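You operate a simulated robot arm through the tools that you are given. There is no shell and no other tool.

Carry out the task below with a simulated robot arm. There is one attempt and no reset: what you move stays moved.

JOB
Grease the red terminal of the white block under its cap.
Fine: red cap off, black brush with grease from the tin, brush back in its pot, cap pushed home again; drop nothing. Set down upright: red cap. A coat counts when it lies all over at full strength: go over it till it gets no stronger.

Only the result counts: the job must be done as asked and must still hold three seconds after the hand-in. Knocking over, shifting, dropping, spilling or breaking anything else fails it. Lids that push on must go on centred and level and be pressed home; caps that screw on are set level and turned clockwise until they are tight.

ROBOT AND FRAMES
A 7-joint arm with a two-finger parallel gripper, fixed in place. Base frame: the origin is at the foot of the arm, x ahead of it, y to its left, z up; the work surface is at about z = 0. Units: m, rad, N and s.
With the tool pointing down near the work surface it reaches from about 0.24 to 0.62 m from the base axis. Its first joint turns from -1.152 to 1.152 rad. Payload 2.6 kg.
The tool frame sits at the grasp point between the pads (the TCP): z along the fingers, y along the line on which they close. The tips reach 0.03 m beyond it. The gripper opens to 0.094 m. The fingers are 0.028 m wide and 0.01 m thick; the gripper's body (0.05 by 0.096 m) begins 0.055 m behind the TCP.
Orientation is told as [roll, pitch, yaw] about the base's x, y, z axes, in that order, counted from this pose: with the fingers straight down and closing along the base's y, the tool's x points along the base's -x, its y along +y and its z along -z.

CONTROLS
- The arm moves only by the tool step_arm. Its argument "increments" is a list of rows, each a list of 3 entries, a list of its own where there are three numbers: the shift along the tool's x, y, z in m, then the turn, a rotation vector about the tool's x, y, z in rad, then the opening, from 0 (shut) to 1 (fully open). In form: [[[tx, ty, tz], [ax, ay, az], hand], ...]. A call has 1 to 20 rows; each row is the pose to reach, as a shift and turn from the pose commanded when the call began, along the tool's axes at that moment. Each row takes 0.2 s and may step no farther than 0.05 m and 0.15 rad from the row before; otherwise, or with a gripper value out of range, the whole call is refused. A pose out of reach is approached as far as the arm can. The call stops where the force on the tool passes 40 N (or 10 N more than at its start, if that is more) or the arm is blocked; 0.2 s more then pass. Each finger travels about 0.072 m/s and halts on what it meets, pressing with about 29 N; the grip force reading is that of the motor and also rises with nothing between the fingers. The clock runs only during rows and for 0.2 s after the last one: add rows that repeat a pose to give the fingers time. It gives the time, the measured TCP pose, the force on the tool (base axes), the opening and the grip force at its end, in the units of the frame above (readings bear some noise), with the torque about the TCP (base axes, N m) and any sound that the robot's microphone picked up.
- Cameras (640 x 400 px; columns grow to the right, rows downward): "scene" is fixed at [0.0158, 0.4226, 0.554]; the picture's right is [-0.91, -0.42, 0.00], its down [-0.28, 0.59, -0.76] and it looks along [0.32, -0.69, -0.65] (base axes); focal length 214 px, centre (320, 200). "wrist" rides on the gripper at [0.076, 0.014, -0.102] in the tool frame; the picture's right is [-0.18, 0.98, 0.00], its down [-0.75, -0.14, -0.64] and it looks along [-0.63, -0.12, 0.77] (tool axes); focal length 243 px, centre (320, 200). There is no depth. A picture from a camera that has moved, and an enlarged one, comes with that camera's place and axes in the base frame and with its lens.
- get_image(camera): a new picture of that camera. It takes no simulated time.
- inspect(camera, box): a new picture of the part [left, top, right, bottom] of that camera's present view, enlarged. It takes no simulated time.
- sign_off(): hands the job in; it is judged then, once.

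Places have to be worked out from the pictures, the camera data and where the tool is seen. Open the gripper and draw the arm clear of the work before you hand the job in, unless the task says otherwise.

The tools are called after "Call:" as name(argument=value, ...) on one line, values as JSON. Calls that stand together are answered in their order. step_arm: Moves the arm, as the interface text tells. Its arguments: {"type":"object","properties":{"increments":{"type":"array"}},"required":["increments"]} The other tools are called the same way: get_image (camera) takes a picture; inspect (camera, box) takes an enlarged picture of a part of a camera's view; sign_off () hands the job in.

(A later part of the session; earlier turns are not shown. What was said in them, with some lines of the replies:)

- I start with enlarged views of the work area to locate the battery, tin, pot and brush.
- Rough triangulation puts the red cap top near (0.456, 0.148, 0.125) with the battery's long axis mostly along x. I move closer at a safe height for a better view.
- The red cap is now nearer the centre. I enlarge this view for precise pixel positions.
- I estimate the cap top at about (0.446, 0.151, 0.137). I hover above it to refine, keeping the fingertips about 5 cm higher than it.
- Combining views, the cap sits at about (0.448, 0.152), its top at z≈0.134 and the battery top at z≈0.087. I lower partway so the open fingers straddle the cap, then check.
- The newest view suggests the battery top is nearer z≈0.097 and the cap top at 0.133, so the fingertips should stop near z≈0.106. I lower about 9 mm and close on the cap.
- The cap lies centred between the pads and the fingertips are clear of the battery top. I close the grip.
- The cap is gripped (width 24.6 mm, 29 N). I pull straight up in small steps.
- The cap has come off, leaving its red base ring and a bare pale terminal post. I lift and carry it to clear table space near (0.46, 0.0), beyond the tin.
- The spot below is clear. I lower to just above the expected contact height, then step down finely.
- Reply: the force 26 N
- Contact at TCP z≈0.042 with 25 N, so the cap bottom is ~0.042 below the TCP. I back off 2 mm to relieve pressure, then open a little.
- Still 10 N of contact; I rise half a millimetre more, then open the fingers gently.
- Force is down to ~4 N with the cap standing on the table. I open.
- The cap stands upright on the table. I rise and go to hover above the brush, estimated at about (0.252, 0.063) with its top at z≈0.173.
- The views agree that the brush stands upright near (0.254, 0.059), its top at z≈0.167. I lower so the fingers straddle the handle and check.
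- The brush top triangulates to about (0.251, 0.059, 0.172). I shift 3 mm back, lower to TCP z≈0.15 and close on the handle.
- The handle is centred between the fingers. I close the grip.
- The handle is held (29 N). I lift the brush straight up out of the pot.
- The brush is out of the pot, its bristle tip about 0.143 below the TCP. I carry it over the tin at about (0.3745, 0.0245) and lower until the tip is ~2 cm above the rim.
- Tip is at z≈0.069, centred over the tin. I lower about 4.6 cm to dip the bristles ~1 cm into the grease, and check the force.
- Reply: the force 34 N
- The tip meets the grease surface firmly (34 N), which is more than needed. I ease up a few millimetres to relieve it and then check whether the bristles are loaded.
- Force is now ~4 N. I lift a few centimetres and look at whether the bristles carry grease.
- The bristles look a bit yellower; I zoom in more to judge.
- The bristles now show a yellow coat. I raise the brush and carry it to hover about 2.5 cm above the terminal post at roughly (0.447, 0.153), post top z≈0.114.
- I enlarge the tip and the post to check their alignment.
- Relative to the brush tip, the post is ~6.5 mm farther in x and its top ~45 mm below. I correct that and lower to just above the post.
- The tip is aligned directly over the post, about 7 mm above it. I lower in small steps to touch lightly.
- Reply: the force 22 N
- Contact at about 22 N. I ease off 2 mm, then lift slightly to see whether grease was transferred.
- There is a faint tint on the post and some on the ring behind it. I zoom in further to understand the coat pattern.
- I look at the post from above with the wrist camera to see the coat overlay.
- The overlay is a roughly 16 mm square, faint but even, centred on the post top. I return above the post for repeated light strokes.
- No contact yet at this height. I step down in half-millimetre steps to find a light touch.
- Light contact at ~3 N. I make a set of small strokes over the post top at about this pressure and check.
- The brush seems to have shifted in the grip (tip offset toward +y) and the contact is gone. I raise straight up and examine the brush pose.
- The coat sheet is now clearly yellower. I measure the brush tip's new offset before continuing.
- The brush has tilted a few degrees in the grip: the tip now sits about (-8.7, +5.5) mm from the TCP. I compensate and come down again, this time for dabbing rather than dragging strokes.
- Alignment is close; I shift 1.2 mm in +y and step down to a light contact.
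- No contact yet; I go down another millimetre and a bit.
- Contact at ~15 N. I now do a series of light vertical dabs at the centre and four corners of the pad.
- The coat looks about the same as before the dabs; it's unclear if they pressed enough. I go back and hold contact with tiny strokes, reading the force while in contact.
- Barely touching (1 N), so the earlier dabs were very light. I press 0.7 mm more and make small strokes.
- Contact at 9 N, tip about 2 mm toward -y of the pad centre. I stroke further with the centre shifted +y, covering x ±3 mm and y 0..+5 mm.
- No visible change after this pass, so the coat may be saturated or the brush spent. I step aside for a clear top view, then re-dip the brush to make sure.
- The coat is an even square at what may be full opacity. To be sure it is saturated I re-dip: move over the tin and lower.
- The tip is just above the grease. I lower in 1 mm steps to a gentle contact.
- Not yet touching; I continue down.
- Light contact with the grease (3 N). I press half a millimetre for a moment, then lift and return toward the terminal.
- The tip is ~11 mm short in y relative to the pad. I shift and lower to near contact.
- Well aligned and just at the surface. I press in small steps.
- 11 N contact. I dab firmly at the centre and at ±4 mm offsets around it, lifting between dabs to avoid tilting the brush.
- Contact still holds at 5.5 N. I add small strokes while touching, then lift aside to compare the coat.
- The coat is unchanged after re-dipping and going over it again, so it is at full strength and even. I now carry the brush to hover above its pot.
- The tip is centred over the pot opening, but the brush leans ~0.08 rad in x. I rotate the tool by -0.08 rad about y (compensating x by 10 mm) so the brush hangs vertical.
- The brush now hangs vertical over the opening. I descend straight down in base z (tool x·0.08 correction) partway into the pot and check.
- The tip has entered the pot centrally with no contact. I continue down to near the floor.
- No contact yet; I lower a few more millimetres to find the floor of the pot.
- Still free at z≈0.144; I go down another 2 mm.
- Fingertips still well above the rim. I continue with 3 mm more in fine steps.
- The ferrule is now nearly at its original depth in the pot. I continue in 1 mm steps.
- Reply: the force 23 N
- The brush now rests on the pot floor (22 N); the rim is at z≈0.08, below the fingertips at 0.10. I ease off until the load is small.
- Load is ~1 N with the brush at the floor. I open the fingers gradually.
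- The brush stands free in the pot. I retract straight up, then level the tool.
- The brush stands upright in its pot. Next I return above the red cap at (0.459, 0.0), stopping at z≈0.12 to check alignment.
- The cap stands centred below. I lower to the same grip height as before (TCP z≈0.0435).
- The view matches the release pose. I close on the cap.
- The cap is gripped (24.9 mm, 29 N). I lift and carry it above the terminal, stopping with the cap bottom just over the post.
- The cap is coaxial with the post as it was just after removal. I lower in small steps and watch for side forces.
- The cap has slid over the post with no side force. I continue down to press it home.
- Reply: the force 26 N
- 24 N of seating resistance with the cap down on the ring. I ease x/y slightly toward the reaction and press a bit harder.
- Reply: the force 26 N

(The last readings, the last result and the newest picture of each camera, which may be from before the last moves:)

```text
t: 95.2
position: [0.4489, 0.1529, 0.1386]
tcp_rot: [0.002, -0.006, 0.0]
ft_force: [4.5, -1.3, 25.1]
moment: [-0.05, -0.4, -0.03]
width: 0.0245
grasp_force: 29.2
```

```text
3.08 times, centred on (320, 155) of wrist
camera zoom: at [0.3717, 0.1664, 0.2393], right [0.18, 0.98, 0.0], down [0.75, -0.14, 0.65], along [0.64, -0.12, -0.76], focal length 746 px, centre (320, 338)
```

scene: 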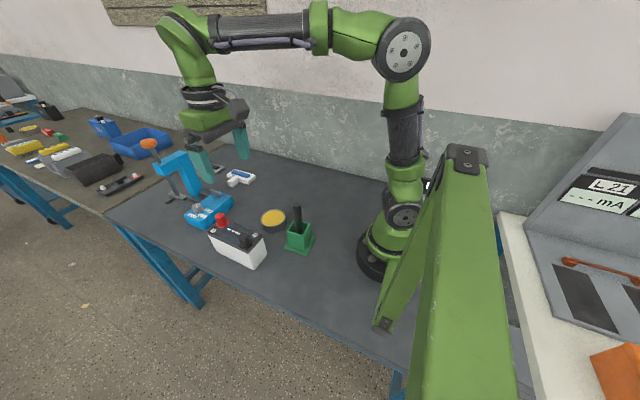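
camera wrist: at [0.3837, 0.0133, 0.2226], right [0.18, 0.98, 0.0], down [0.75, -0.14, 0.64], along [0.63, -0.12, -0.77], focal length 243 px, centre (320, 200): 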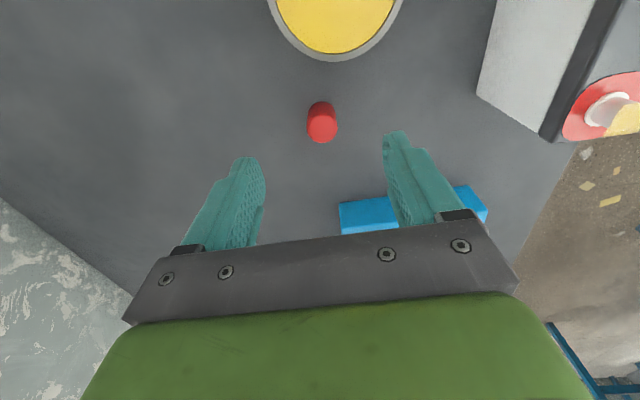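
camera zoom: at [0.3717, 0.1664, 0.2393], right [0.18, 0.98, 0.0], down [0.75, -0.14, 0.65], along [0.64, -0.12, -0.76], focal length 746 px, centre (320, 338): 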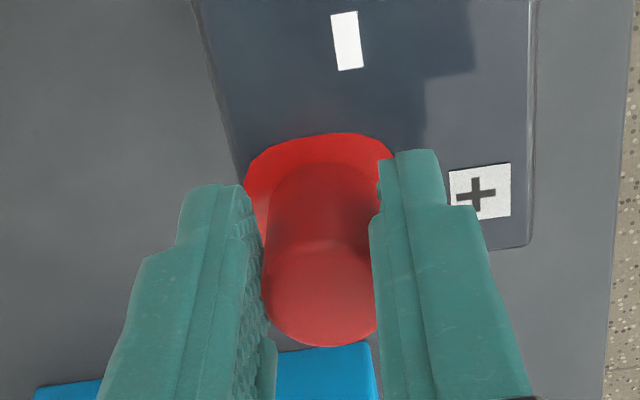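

The cap appears fully down. I relieve the load, open, and compare its seated height with the original.

Call:
step_arm(increments=[[[0, 0, -0.0008], [0, 0, 0], 0.1], [[0, 0, -0.0015], [0, 0, 0], 0.1], [[0, 0, -0.0015], [0, 0, 0], 0.1]])

Call:
step_arm(increments=[[[0, 0, 0], [0, 0, 0], 0.35], [[0, 0, 0], [0, 0, 0], 0.5], [[0, 0, 0], [0, 0, 0], 0.8], [[0, 0, -0.03], [0, 0, 0], 0.8], [[0, 0, -0.07], [0, 0, 0], 0.8], [[0, 0, -0.07], [0, 0, 0], 0.8]])

Call:
inspect(camera="scene", box=[190, 195, 330, 283])

Call:
inspect(camera="scene", box=[215, 205, 245, 235])

Call:
get_image(camera="wrist")

```text
t: 96.0
position: [0.4475, 0.1532, 0.1373]
tcp_rot: [0.002, -0.004, 0.001]
ft_force: [11.8, -0.1, 12.2]
moment: [0.02, -0.66, -0.07]
width: 0.0243
grasp_force: 29.1
```

```text
t: 97.4
position: [0.4463, 0.1531, 0.2067]
tcp_rot: [-0.001, 0.0, 0.001]
ft_force: [-0.4, 0.1, 0.7]
moment: [0.03, 0.03, 0.05]
width: 0.0751
grasp_force: 0.0
```

```text
4.55 times, centred on (260, 239) of scene
camera zoom: at [0.0158, 0.4226, 0.554], right [-0.91, -0.42, 0.0], down [-0.28, 0.59, -0.76], along [0.32, -0.69, -0.65], focal length 975 px, centre (593, 23)
```

zoom: 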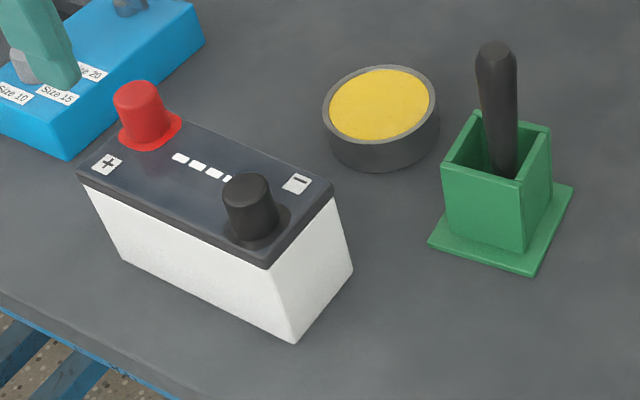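

```text
13.33 times, centred on (230, 220) of scene
camera zoom: at [0.0158, 0.4226, 0.554], right [-0.91, -0.42, 0.0], down [-0.28, 0.59, -0.76], along [0.32, -0.69, -0.65], focal length 2860 px, centre (1520, -67)
```

zoom: 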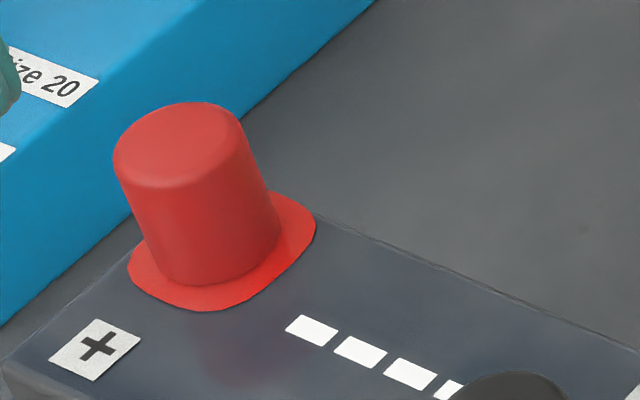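

```text
taken
camera wrist: at [0.3697, 0.1663, 0.3091], right [0.18, 0.98, 0.0], down [0.75, -0.14, 0.64], along [0.63, -0.12, -0.77], focal length 243 px, centre (320, 200)
```

wrist: 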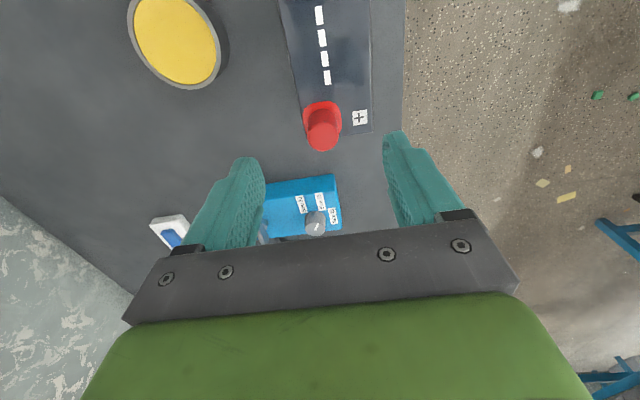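

The cap looks seated. I take the same crop as one from before removal for a direct comparison of height and level.

Call:
inspect(camera="scene", box=[170, 170, 290, 280])

Call:
inspect(camera="wrist", box=[290, 80, 355, 170])

Call:
inspect(camera="scene", box=[190, 190, 270, 250])

```text
3.64 times, centred on (230, 225) of scene
camera zoom: at [0.0158, 0.4226, 0.554], right [-0.91, -0.42, 0.0], down [-0.28, 0.59, -0.76], along [0.32, -0.69, -0.65], focal length 780 px, centre (647, 109)
```

zoom: 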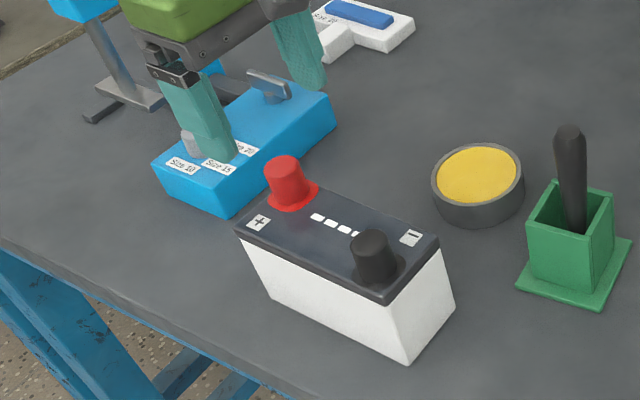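

```text
4.44 times, centred on (322, 125) of wrist
camera zoom: at [0.3697, 0.1663, 0.3091], right [0.18, 0.98, 0.0], down [0.75, -0.14, 0.64], along [0.63, -0.12, -0.77], focal length 1078 px, centre (309, 533)
```

zoom: 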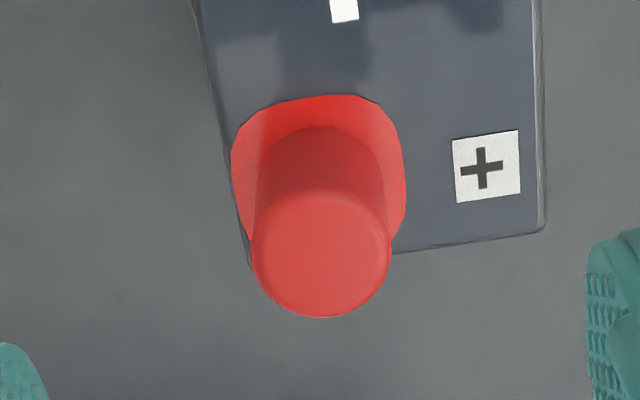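

```text
6.67 times, centred on (230, 220) of scene
camera zoom: at [0.0158, 0.4226, 0.554], right [-0.91, -0.42, 0.0], down [-0.28, 0.59, -0.76], along [0.32, -0.69, -0.65], focal length 1430 px, centre (920, 67)
```

zoom: 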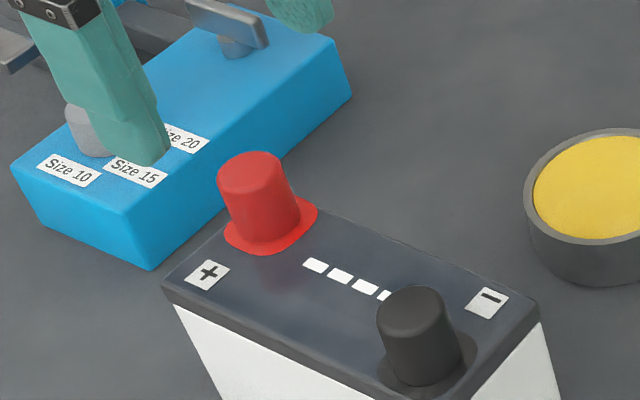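

The cap sits at the same place and height as originally. To be sure it is home I close the fingers and press on its top from above.

Call:
step_arm(increments=[[[0, 0, 0], [0, 0, 0], 0.5], [[0, 0, 0], [0, 0, 0], 0.2], [[0, 0, 0], [0, 0, 0], 0.0], [[0, 0, 0.01], [0, 0, 0], 0.0], [[0, 0, 0.025], [0, 0, 0], 0.0], [[0, 0, 0.038], [0, 0, 0], 0.0], [[0, 0, 0.038], [0, 0, 0], 0.0]])

Call:
inspect(camera="scene", box=[200, 180, 260, 240])

Call:
inspect(camera="wrist", box=[270, 100, 370, 220])

```text
t: 99.0
position: [0.4467, 0.1535, 0.1688]
tcp_rot: [0.001, -0.001, 0.001]
ft_force: [0.0, 0.3, 0.7]
moment: [-0.03, -0.06, -0.03]
width: 0.0
grasp_force: 29.2
```

```text
6.67 times, centred on (230, 210) of scene
camera zoom: at [0.0158, 0.4226, 0.554], right [-0.91, -0.42, 0.0], down [-0.28, 0.59, -0.76], along [0.32, -0.69, -0.65], focal length 1430 px, centre (920, 133)
```

zoom: 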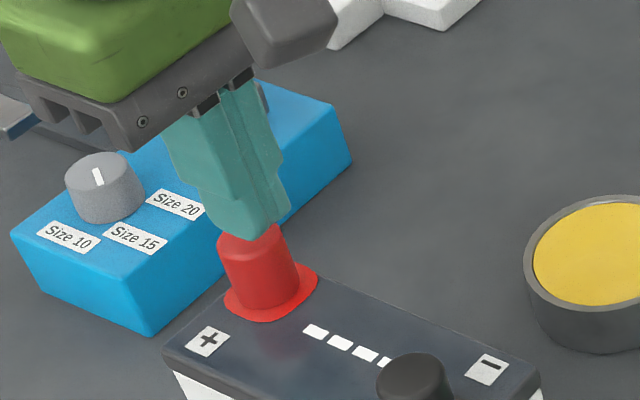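

```text
3.33 times, centred on (320, 160) of wrist
camera zoom: at [0.3703, 0.1671, 0.2708], right [0.18, 0.98, 0.0], down [0.75, -0.14, 0.64], along [0.63, -0.12, -0.77], focal length 809 px, centre (320, 333)
```

zoom: 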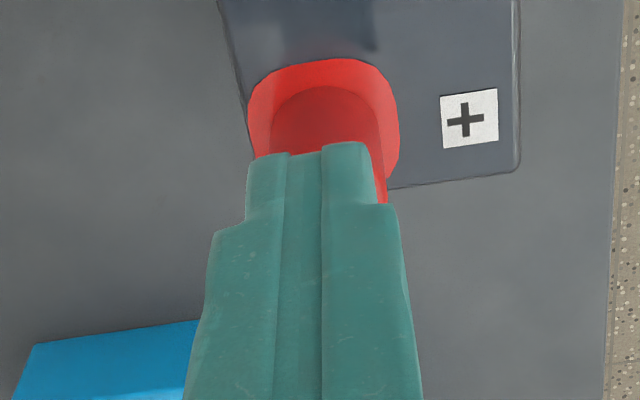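

The closed fingertips are above the cap, ~2 mm toward -y. I correct and press down in small steps.

Call:
step_arm(increments=[[[-0.003, 0.002, 0.002], [0, 0, 0], 0.0], [[-0.003, 0.002, 0.005], [0, 0, 0], 0.0], [[-0.003, 0.002, 0.007], [0, 0, 0], 0.0], [[-0.003, 0.002, 0.008], [0, 0, 0], 0.0], [[-0.003, 0.002, 0.009], [0, 0, 0], 0.0], [[-0.003, 0.002, 0.01], [0, 0, 0], 0.0], [[-0.003, 0.002, 0.01], [0, 0, 0], 0.0]])

```text
t: 100.6
position: [0.4504, 0.1545, 0.16]
tcp_rot: [0.001, 0.001, 0.0]
ft_force: [0.3, 0.2, 0.3]
moment: [-0.01, 0.01, -0.01]
width: 0.0
grasp_force: 28.6
```

No contact yet; I continue slowly.

Call:
step_arm(increments=[[[0, 0, 0.001], [0, 0, 0], 0.0], [[0, 0, 0.002], [0, 0, 0], 0.0], [[0, 0, 0.003], [0, 0, 0], 0.0], [[0, 0, 0.004], [0, 0, 0], 0.0], [[0, 0, 0.004], [0, 0, 0], 0.0]])

Call:
inspect(camera="scene", box=[215, 200, 250, 235])

```text
t: 101.8
position: [0.4509, 0.1549, 0.1567]
tcp_rot: [0.001, -0.003, 0.0]
ft_force: [-6.4, -2.0, 22.0]
moment: [-0.08, 0.18, -0.05]
width: 0.0
grasp_force: 29.3
```

```text
11.43 times, centred on (232, 218) of scene
camera zoom: at [0.0157, 0.4226, 0.5541], right [-0.91, -0.42, 0.0], down [-0.28, 0.59, -0.76], along [0.32, -0.69, -0.65], focal length 2451 px, centre (1320, 0)
```

zoom: 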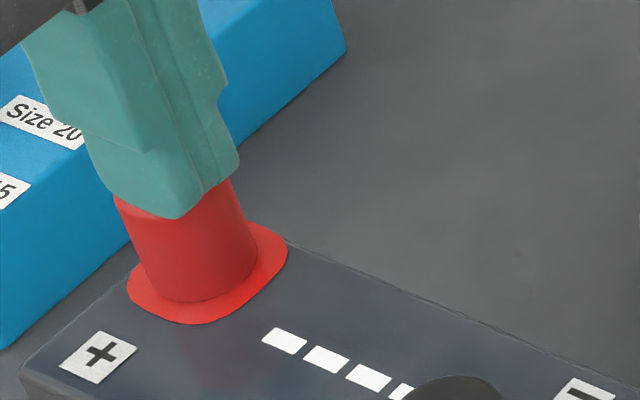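

Contact on the cap top at ~22 N. I press a little more, up to ~35 N, then retreat.

Call:
step_arm(increments=[[[0.0005, 0, 0.0006], [0, 0, 0], 0.0], [[0.0005, 0, 0.0012], [0, 0, 0], 0.0], [[0.0005, 0, 0.0012], [0, 0, 0], 0.0]])

```text
t: 102.5
position: [0.4516, 0.1556, 0.1571]
tcp_rot: [0.003, -0.007, -0.002]
ft_force: [-2.1, -1.0, 4.9]
moment: [-0.05, 0.09, -0.01]
width: 0.0
grasp_force: 28.8
stopped in row 3: the force on the tool passed its limit at 41 N (the readings are from after the stop); the commanded pose is now the measured one
```

The push reached 41 N with no further travel, so the cap is home. I retreat upward and inspect everything.

Call:
step_arm(increments=[[[0, 0, -0.02], [0, 0, 0], 0.0], [[0, 0, -0.06], [0, 0, 0], 0.3], [[0, 0, -0.1], [0, 0, 0], 0.8], [[0.04, 0, -0.14], [0, 0, 0], 1], [[0.085, 0, -0.17], [0, 0, 0], 1], [[0.12, 0, -0.2], [0, 0, 0], 1], [[0.12, 0, -0.2], [0, 0, 0], 1]])

Call:
inspect(camera="scene", box=[190, 195, 330, 283])

Call:
inspect(camera="scene", box=[215, 205, 245, 235])

Call:
get_image(camera="wrist")

Call:
get_image(camera="scene")

```text
refused: row 4 steps farther than a row can; nothing moved
```

```text
4.55 times, centred on (260, 239) of scene
camera zoom: at [0.0158, 0.4226, 0.554], right [-0.91, -0.42, 0.0], down [-0.28, 0.59, -0.76], along [0.32, -0.69, -0.65], focal length 975 px, centre (593, 23)
```

zoom: 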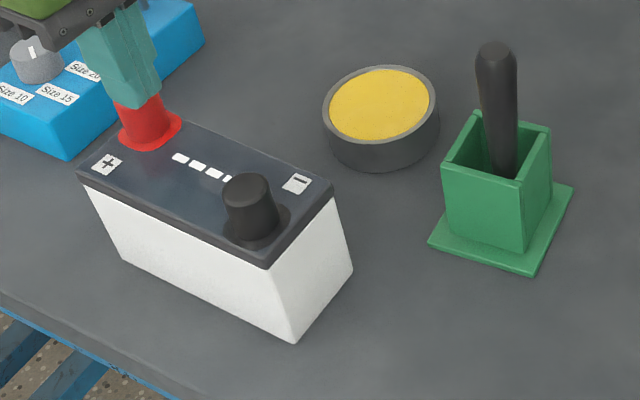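

```text
13.33 times, centred on (230, 220) of scene
camera zoom: at [0.0158, 0.4226, 0.554], right [-0.91, -0.42, 0.0], down [-0.28, 0.59, -0.76], along [0.32, -0.69, -0.65], focal length 2860 px, centre (1520, -67)
```

zoom: 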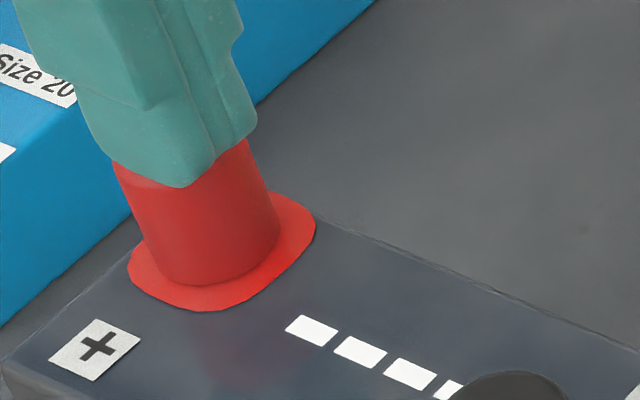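

```text
taken
camera wrist: at [0.3737, 0.1686, 0.2588], right [0.19, 0.98, 0.0], down [0.75, -0.14, 0.65], along [0.64, -0.12, -0.76], focal length 243 px, centre (320, 200)
```

wrist: 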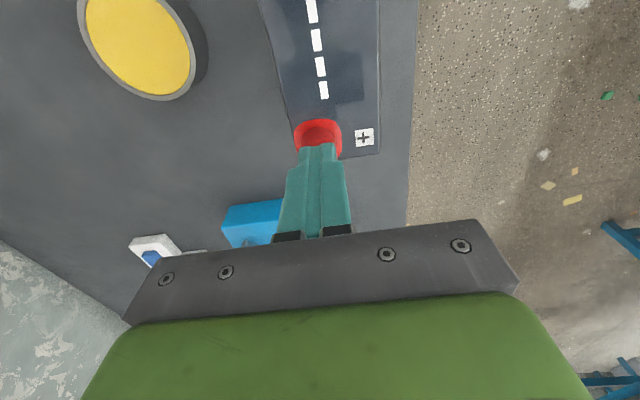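

```text
taken
```

scene: 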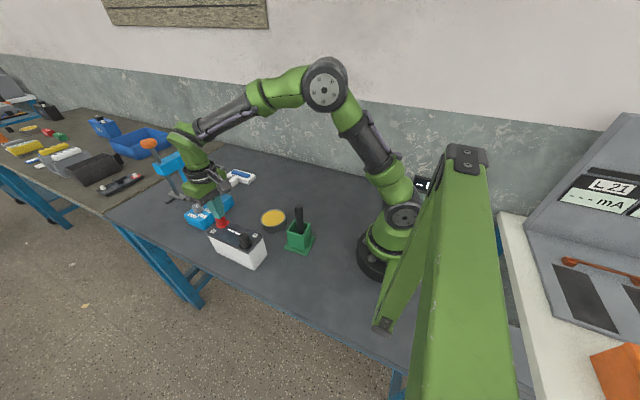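

The retreat was refused because one row was too long; I repeat it with smaller steps.

Call:
step_arm(increments=[[[0, 0, -0.02], [0, 0, 0], 0.0], [[0, 0, -0.06], [0, 0, 0], 0.3], [[0, 0, -0.1], [0, 0, 0], 0.8], [[0.025, 0, -0.13], [0, 0, 0], 1], [[0.055, 0, -0.155], [0, 0, 0], 1], [[0.09, 0, -0.175], [0, 0, 0], 1], [[0.12, 0, -0.2], [0, 0, 0], 1], [[0.12, 0, -0.2], [0, 0, 0], 1]])

Call:
inspect(camera="scene", box=[190, 195, 330, 283])

Call:
inspect(camera="scene", box=[215, 205, 245, 235])

Call:
get_image(camera="wrist")

```text
t: 104.3
position: [0.3274, 0.1527, 0.3575]
tcp_rot: [0.002, -0.005, 0.001]
ft_force: [-0.2, 0.0, 0.5]
moment: [0.04, 0.03, -0.03]
width: 0.0938
grasp_force: 0.1
```

```text
4.55 times, centred on (260, 239) of scene
camera zoom: at [0.0158, 0.4226, 0.554], right [-0.91, -0.42, 0.0], down [-0.28, 0.59, -0.76], along [0.32, -0.69, -0.65], focal length 975 px, centre (593, 23)
```

zoom: 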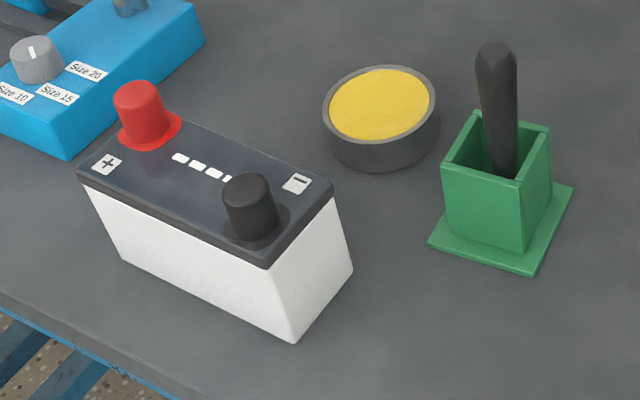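

```text
13.33 times, centred on (230, 220) of scene
camera zoom: at [0.0158, 0.4226, 0.554], right [-0.91, -0.42, 0.0], down [-0.28, 0.59, -0.76], along [0.32, -0.69, -0.65], focal length 2860 px, centre (1520, -67)
```

zoom: 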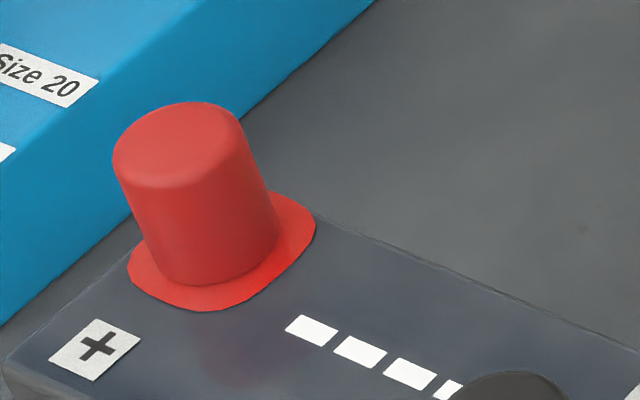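

```text
taken
camera wrist: at [0.2499, 0.167, 0.4589], right [0.18, 0.98, 0.0], down [0.75, -0.14, 0.65], along [0.63, -0.12, -0.76], focal length 243 px, centre (320, 200)
```

wrist: 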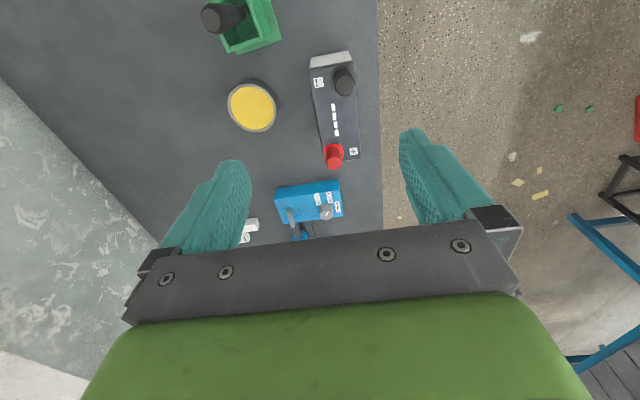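

The terminal cap is back on its ring at its original height and centring, the brush stands in its pot, and the tin and battery have not visibly moved. The gripper is open and the arm is clear, so I hand in.

Call:
sign_off()

```text
The job is handed in.
```

The red terminal is greased and the job is handed in. I don't have the judge's result.

- **Coat:** The terminal has an even coat over its top. I dipped the brush twice. After the second dip I went over it again and it looked no stronger, so I took that as full strength. I judged this from the pictures alone.
- **Red cap:** I stood it upright on the table while I worked, then put it back at its original height and position. I pressed it from above to 41 N and it moved no further. The microphone reported no sound, such as a click.
- **Brush:** It is back in its pot, standing upright, but about a centimetre from where it first stood. It tilted in the gripper during brushing, so I straightened it before putting it back.
- **Everything else:** Nothing was dropped or spilled. The battery may have shifted by about half a millimetre, which is about as finely as I can measure from the pictures. The tin and pot show no visible movement.

The gripper is open and the arm is clear of the work.
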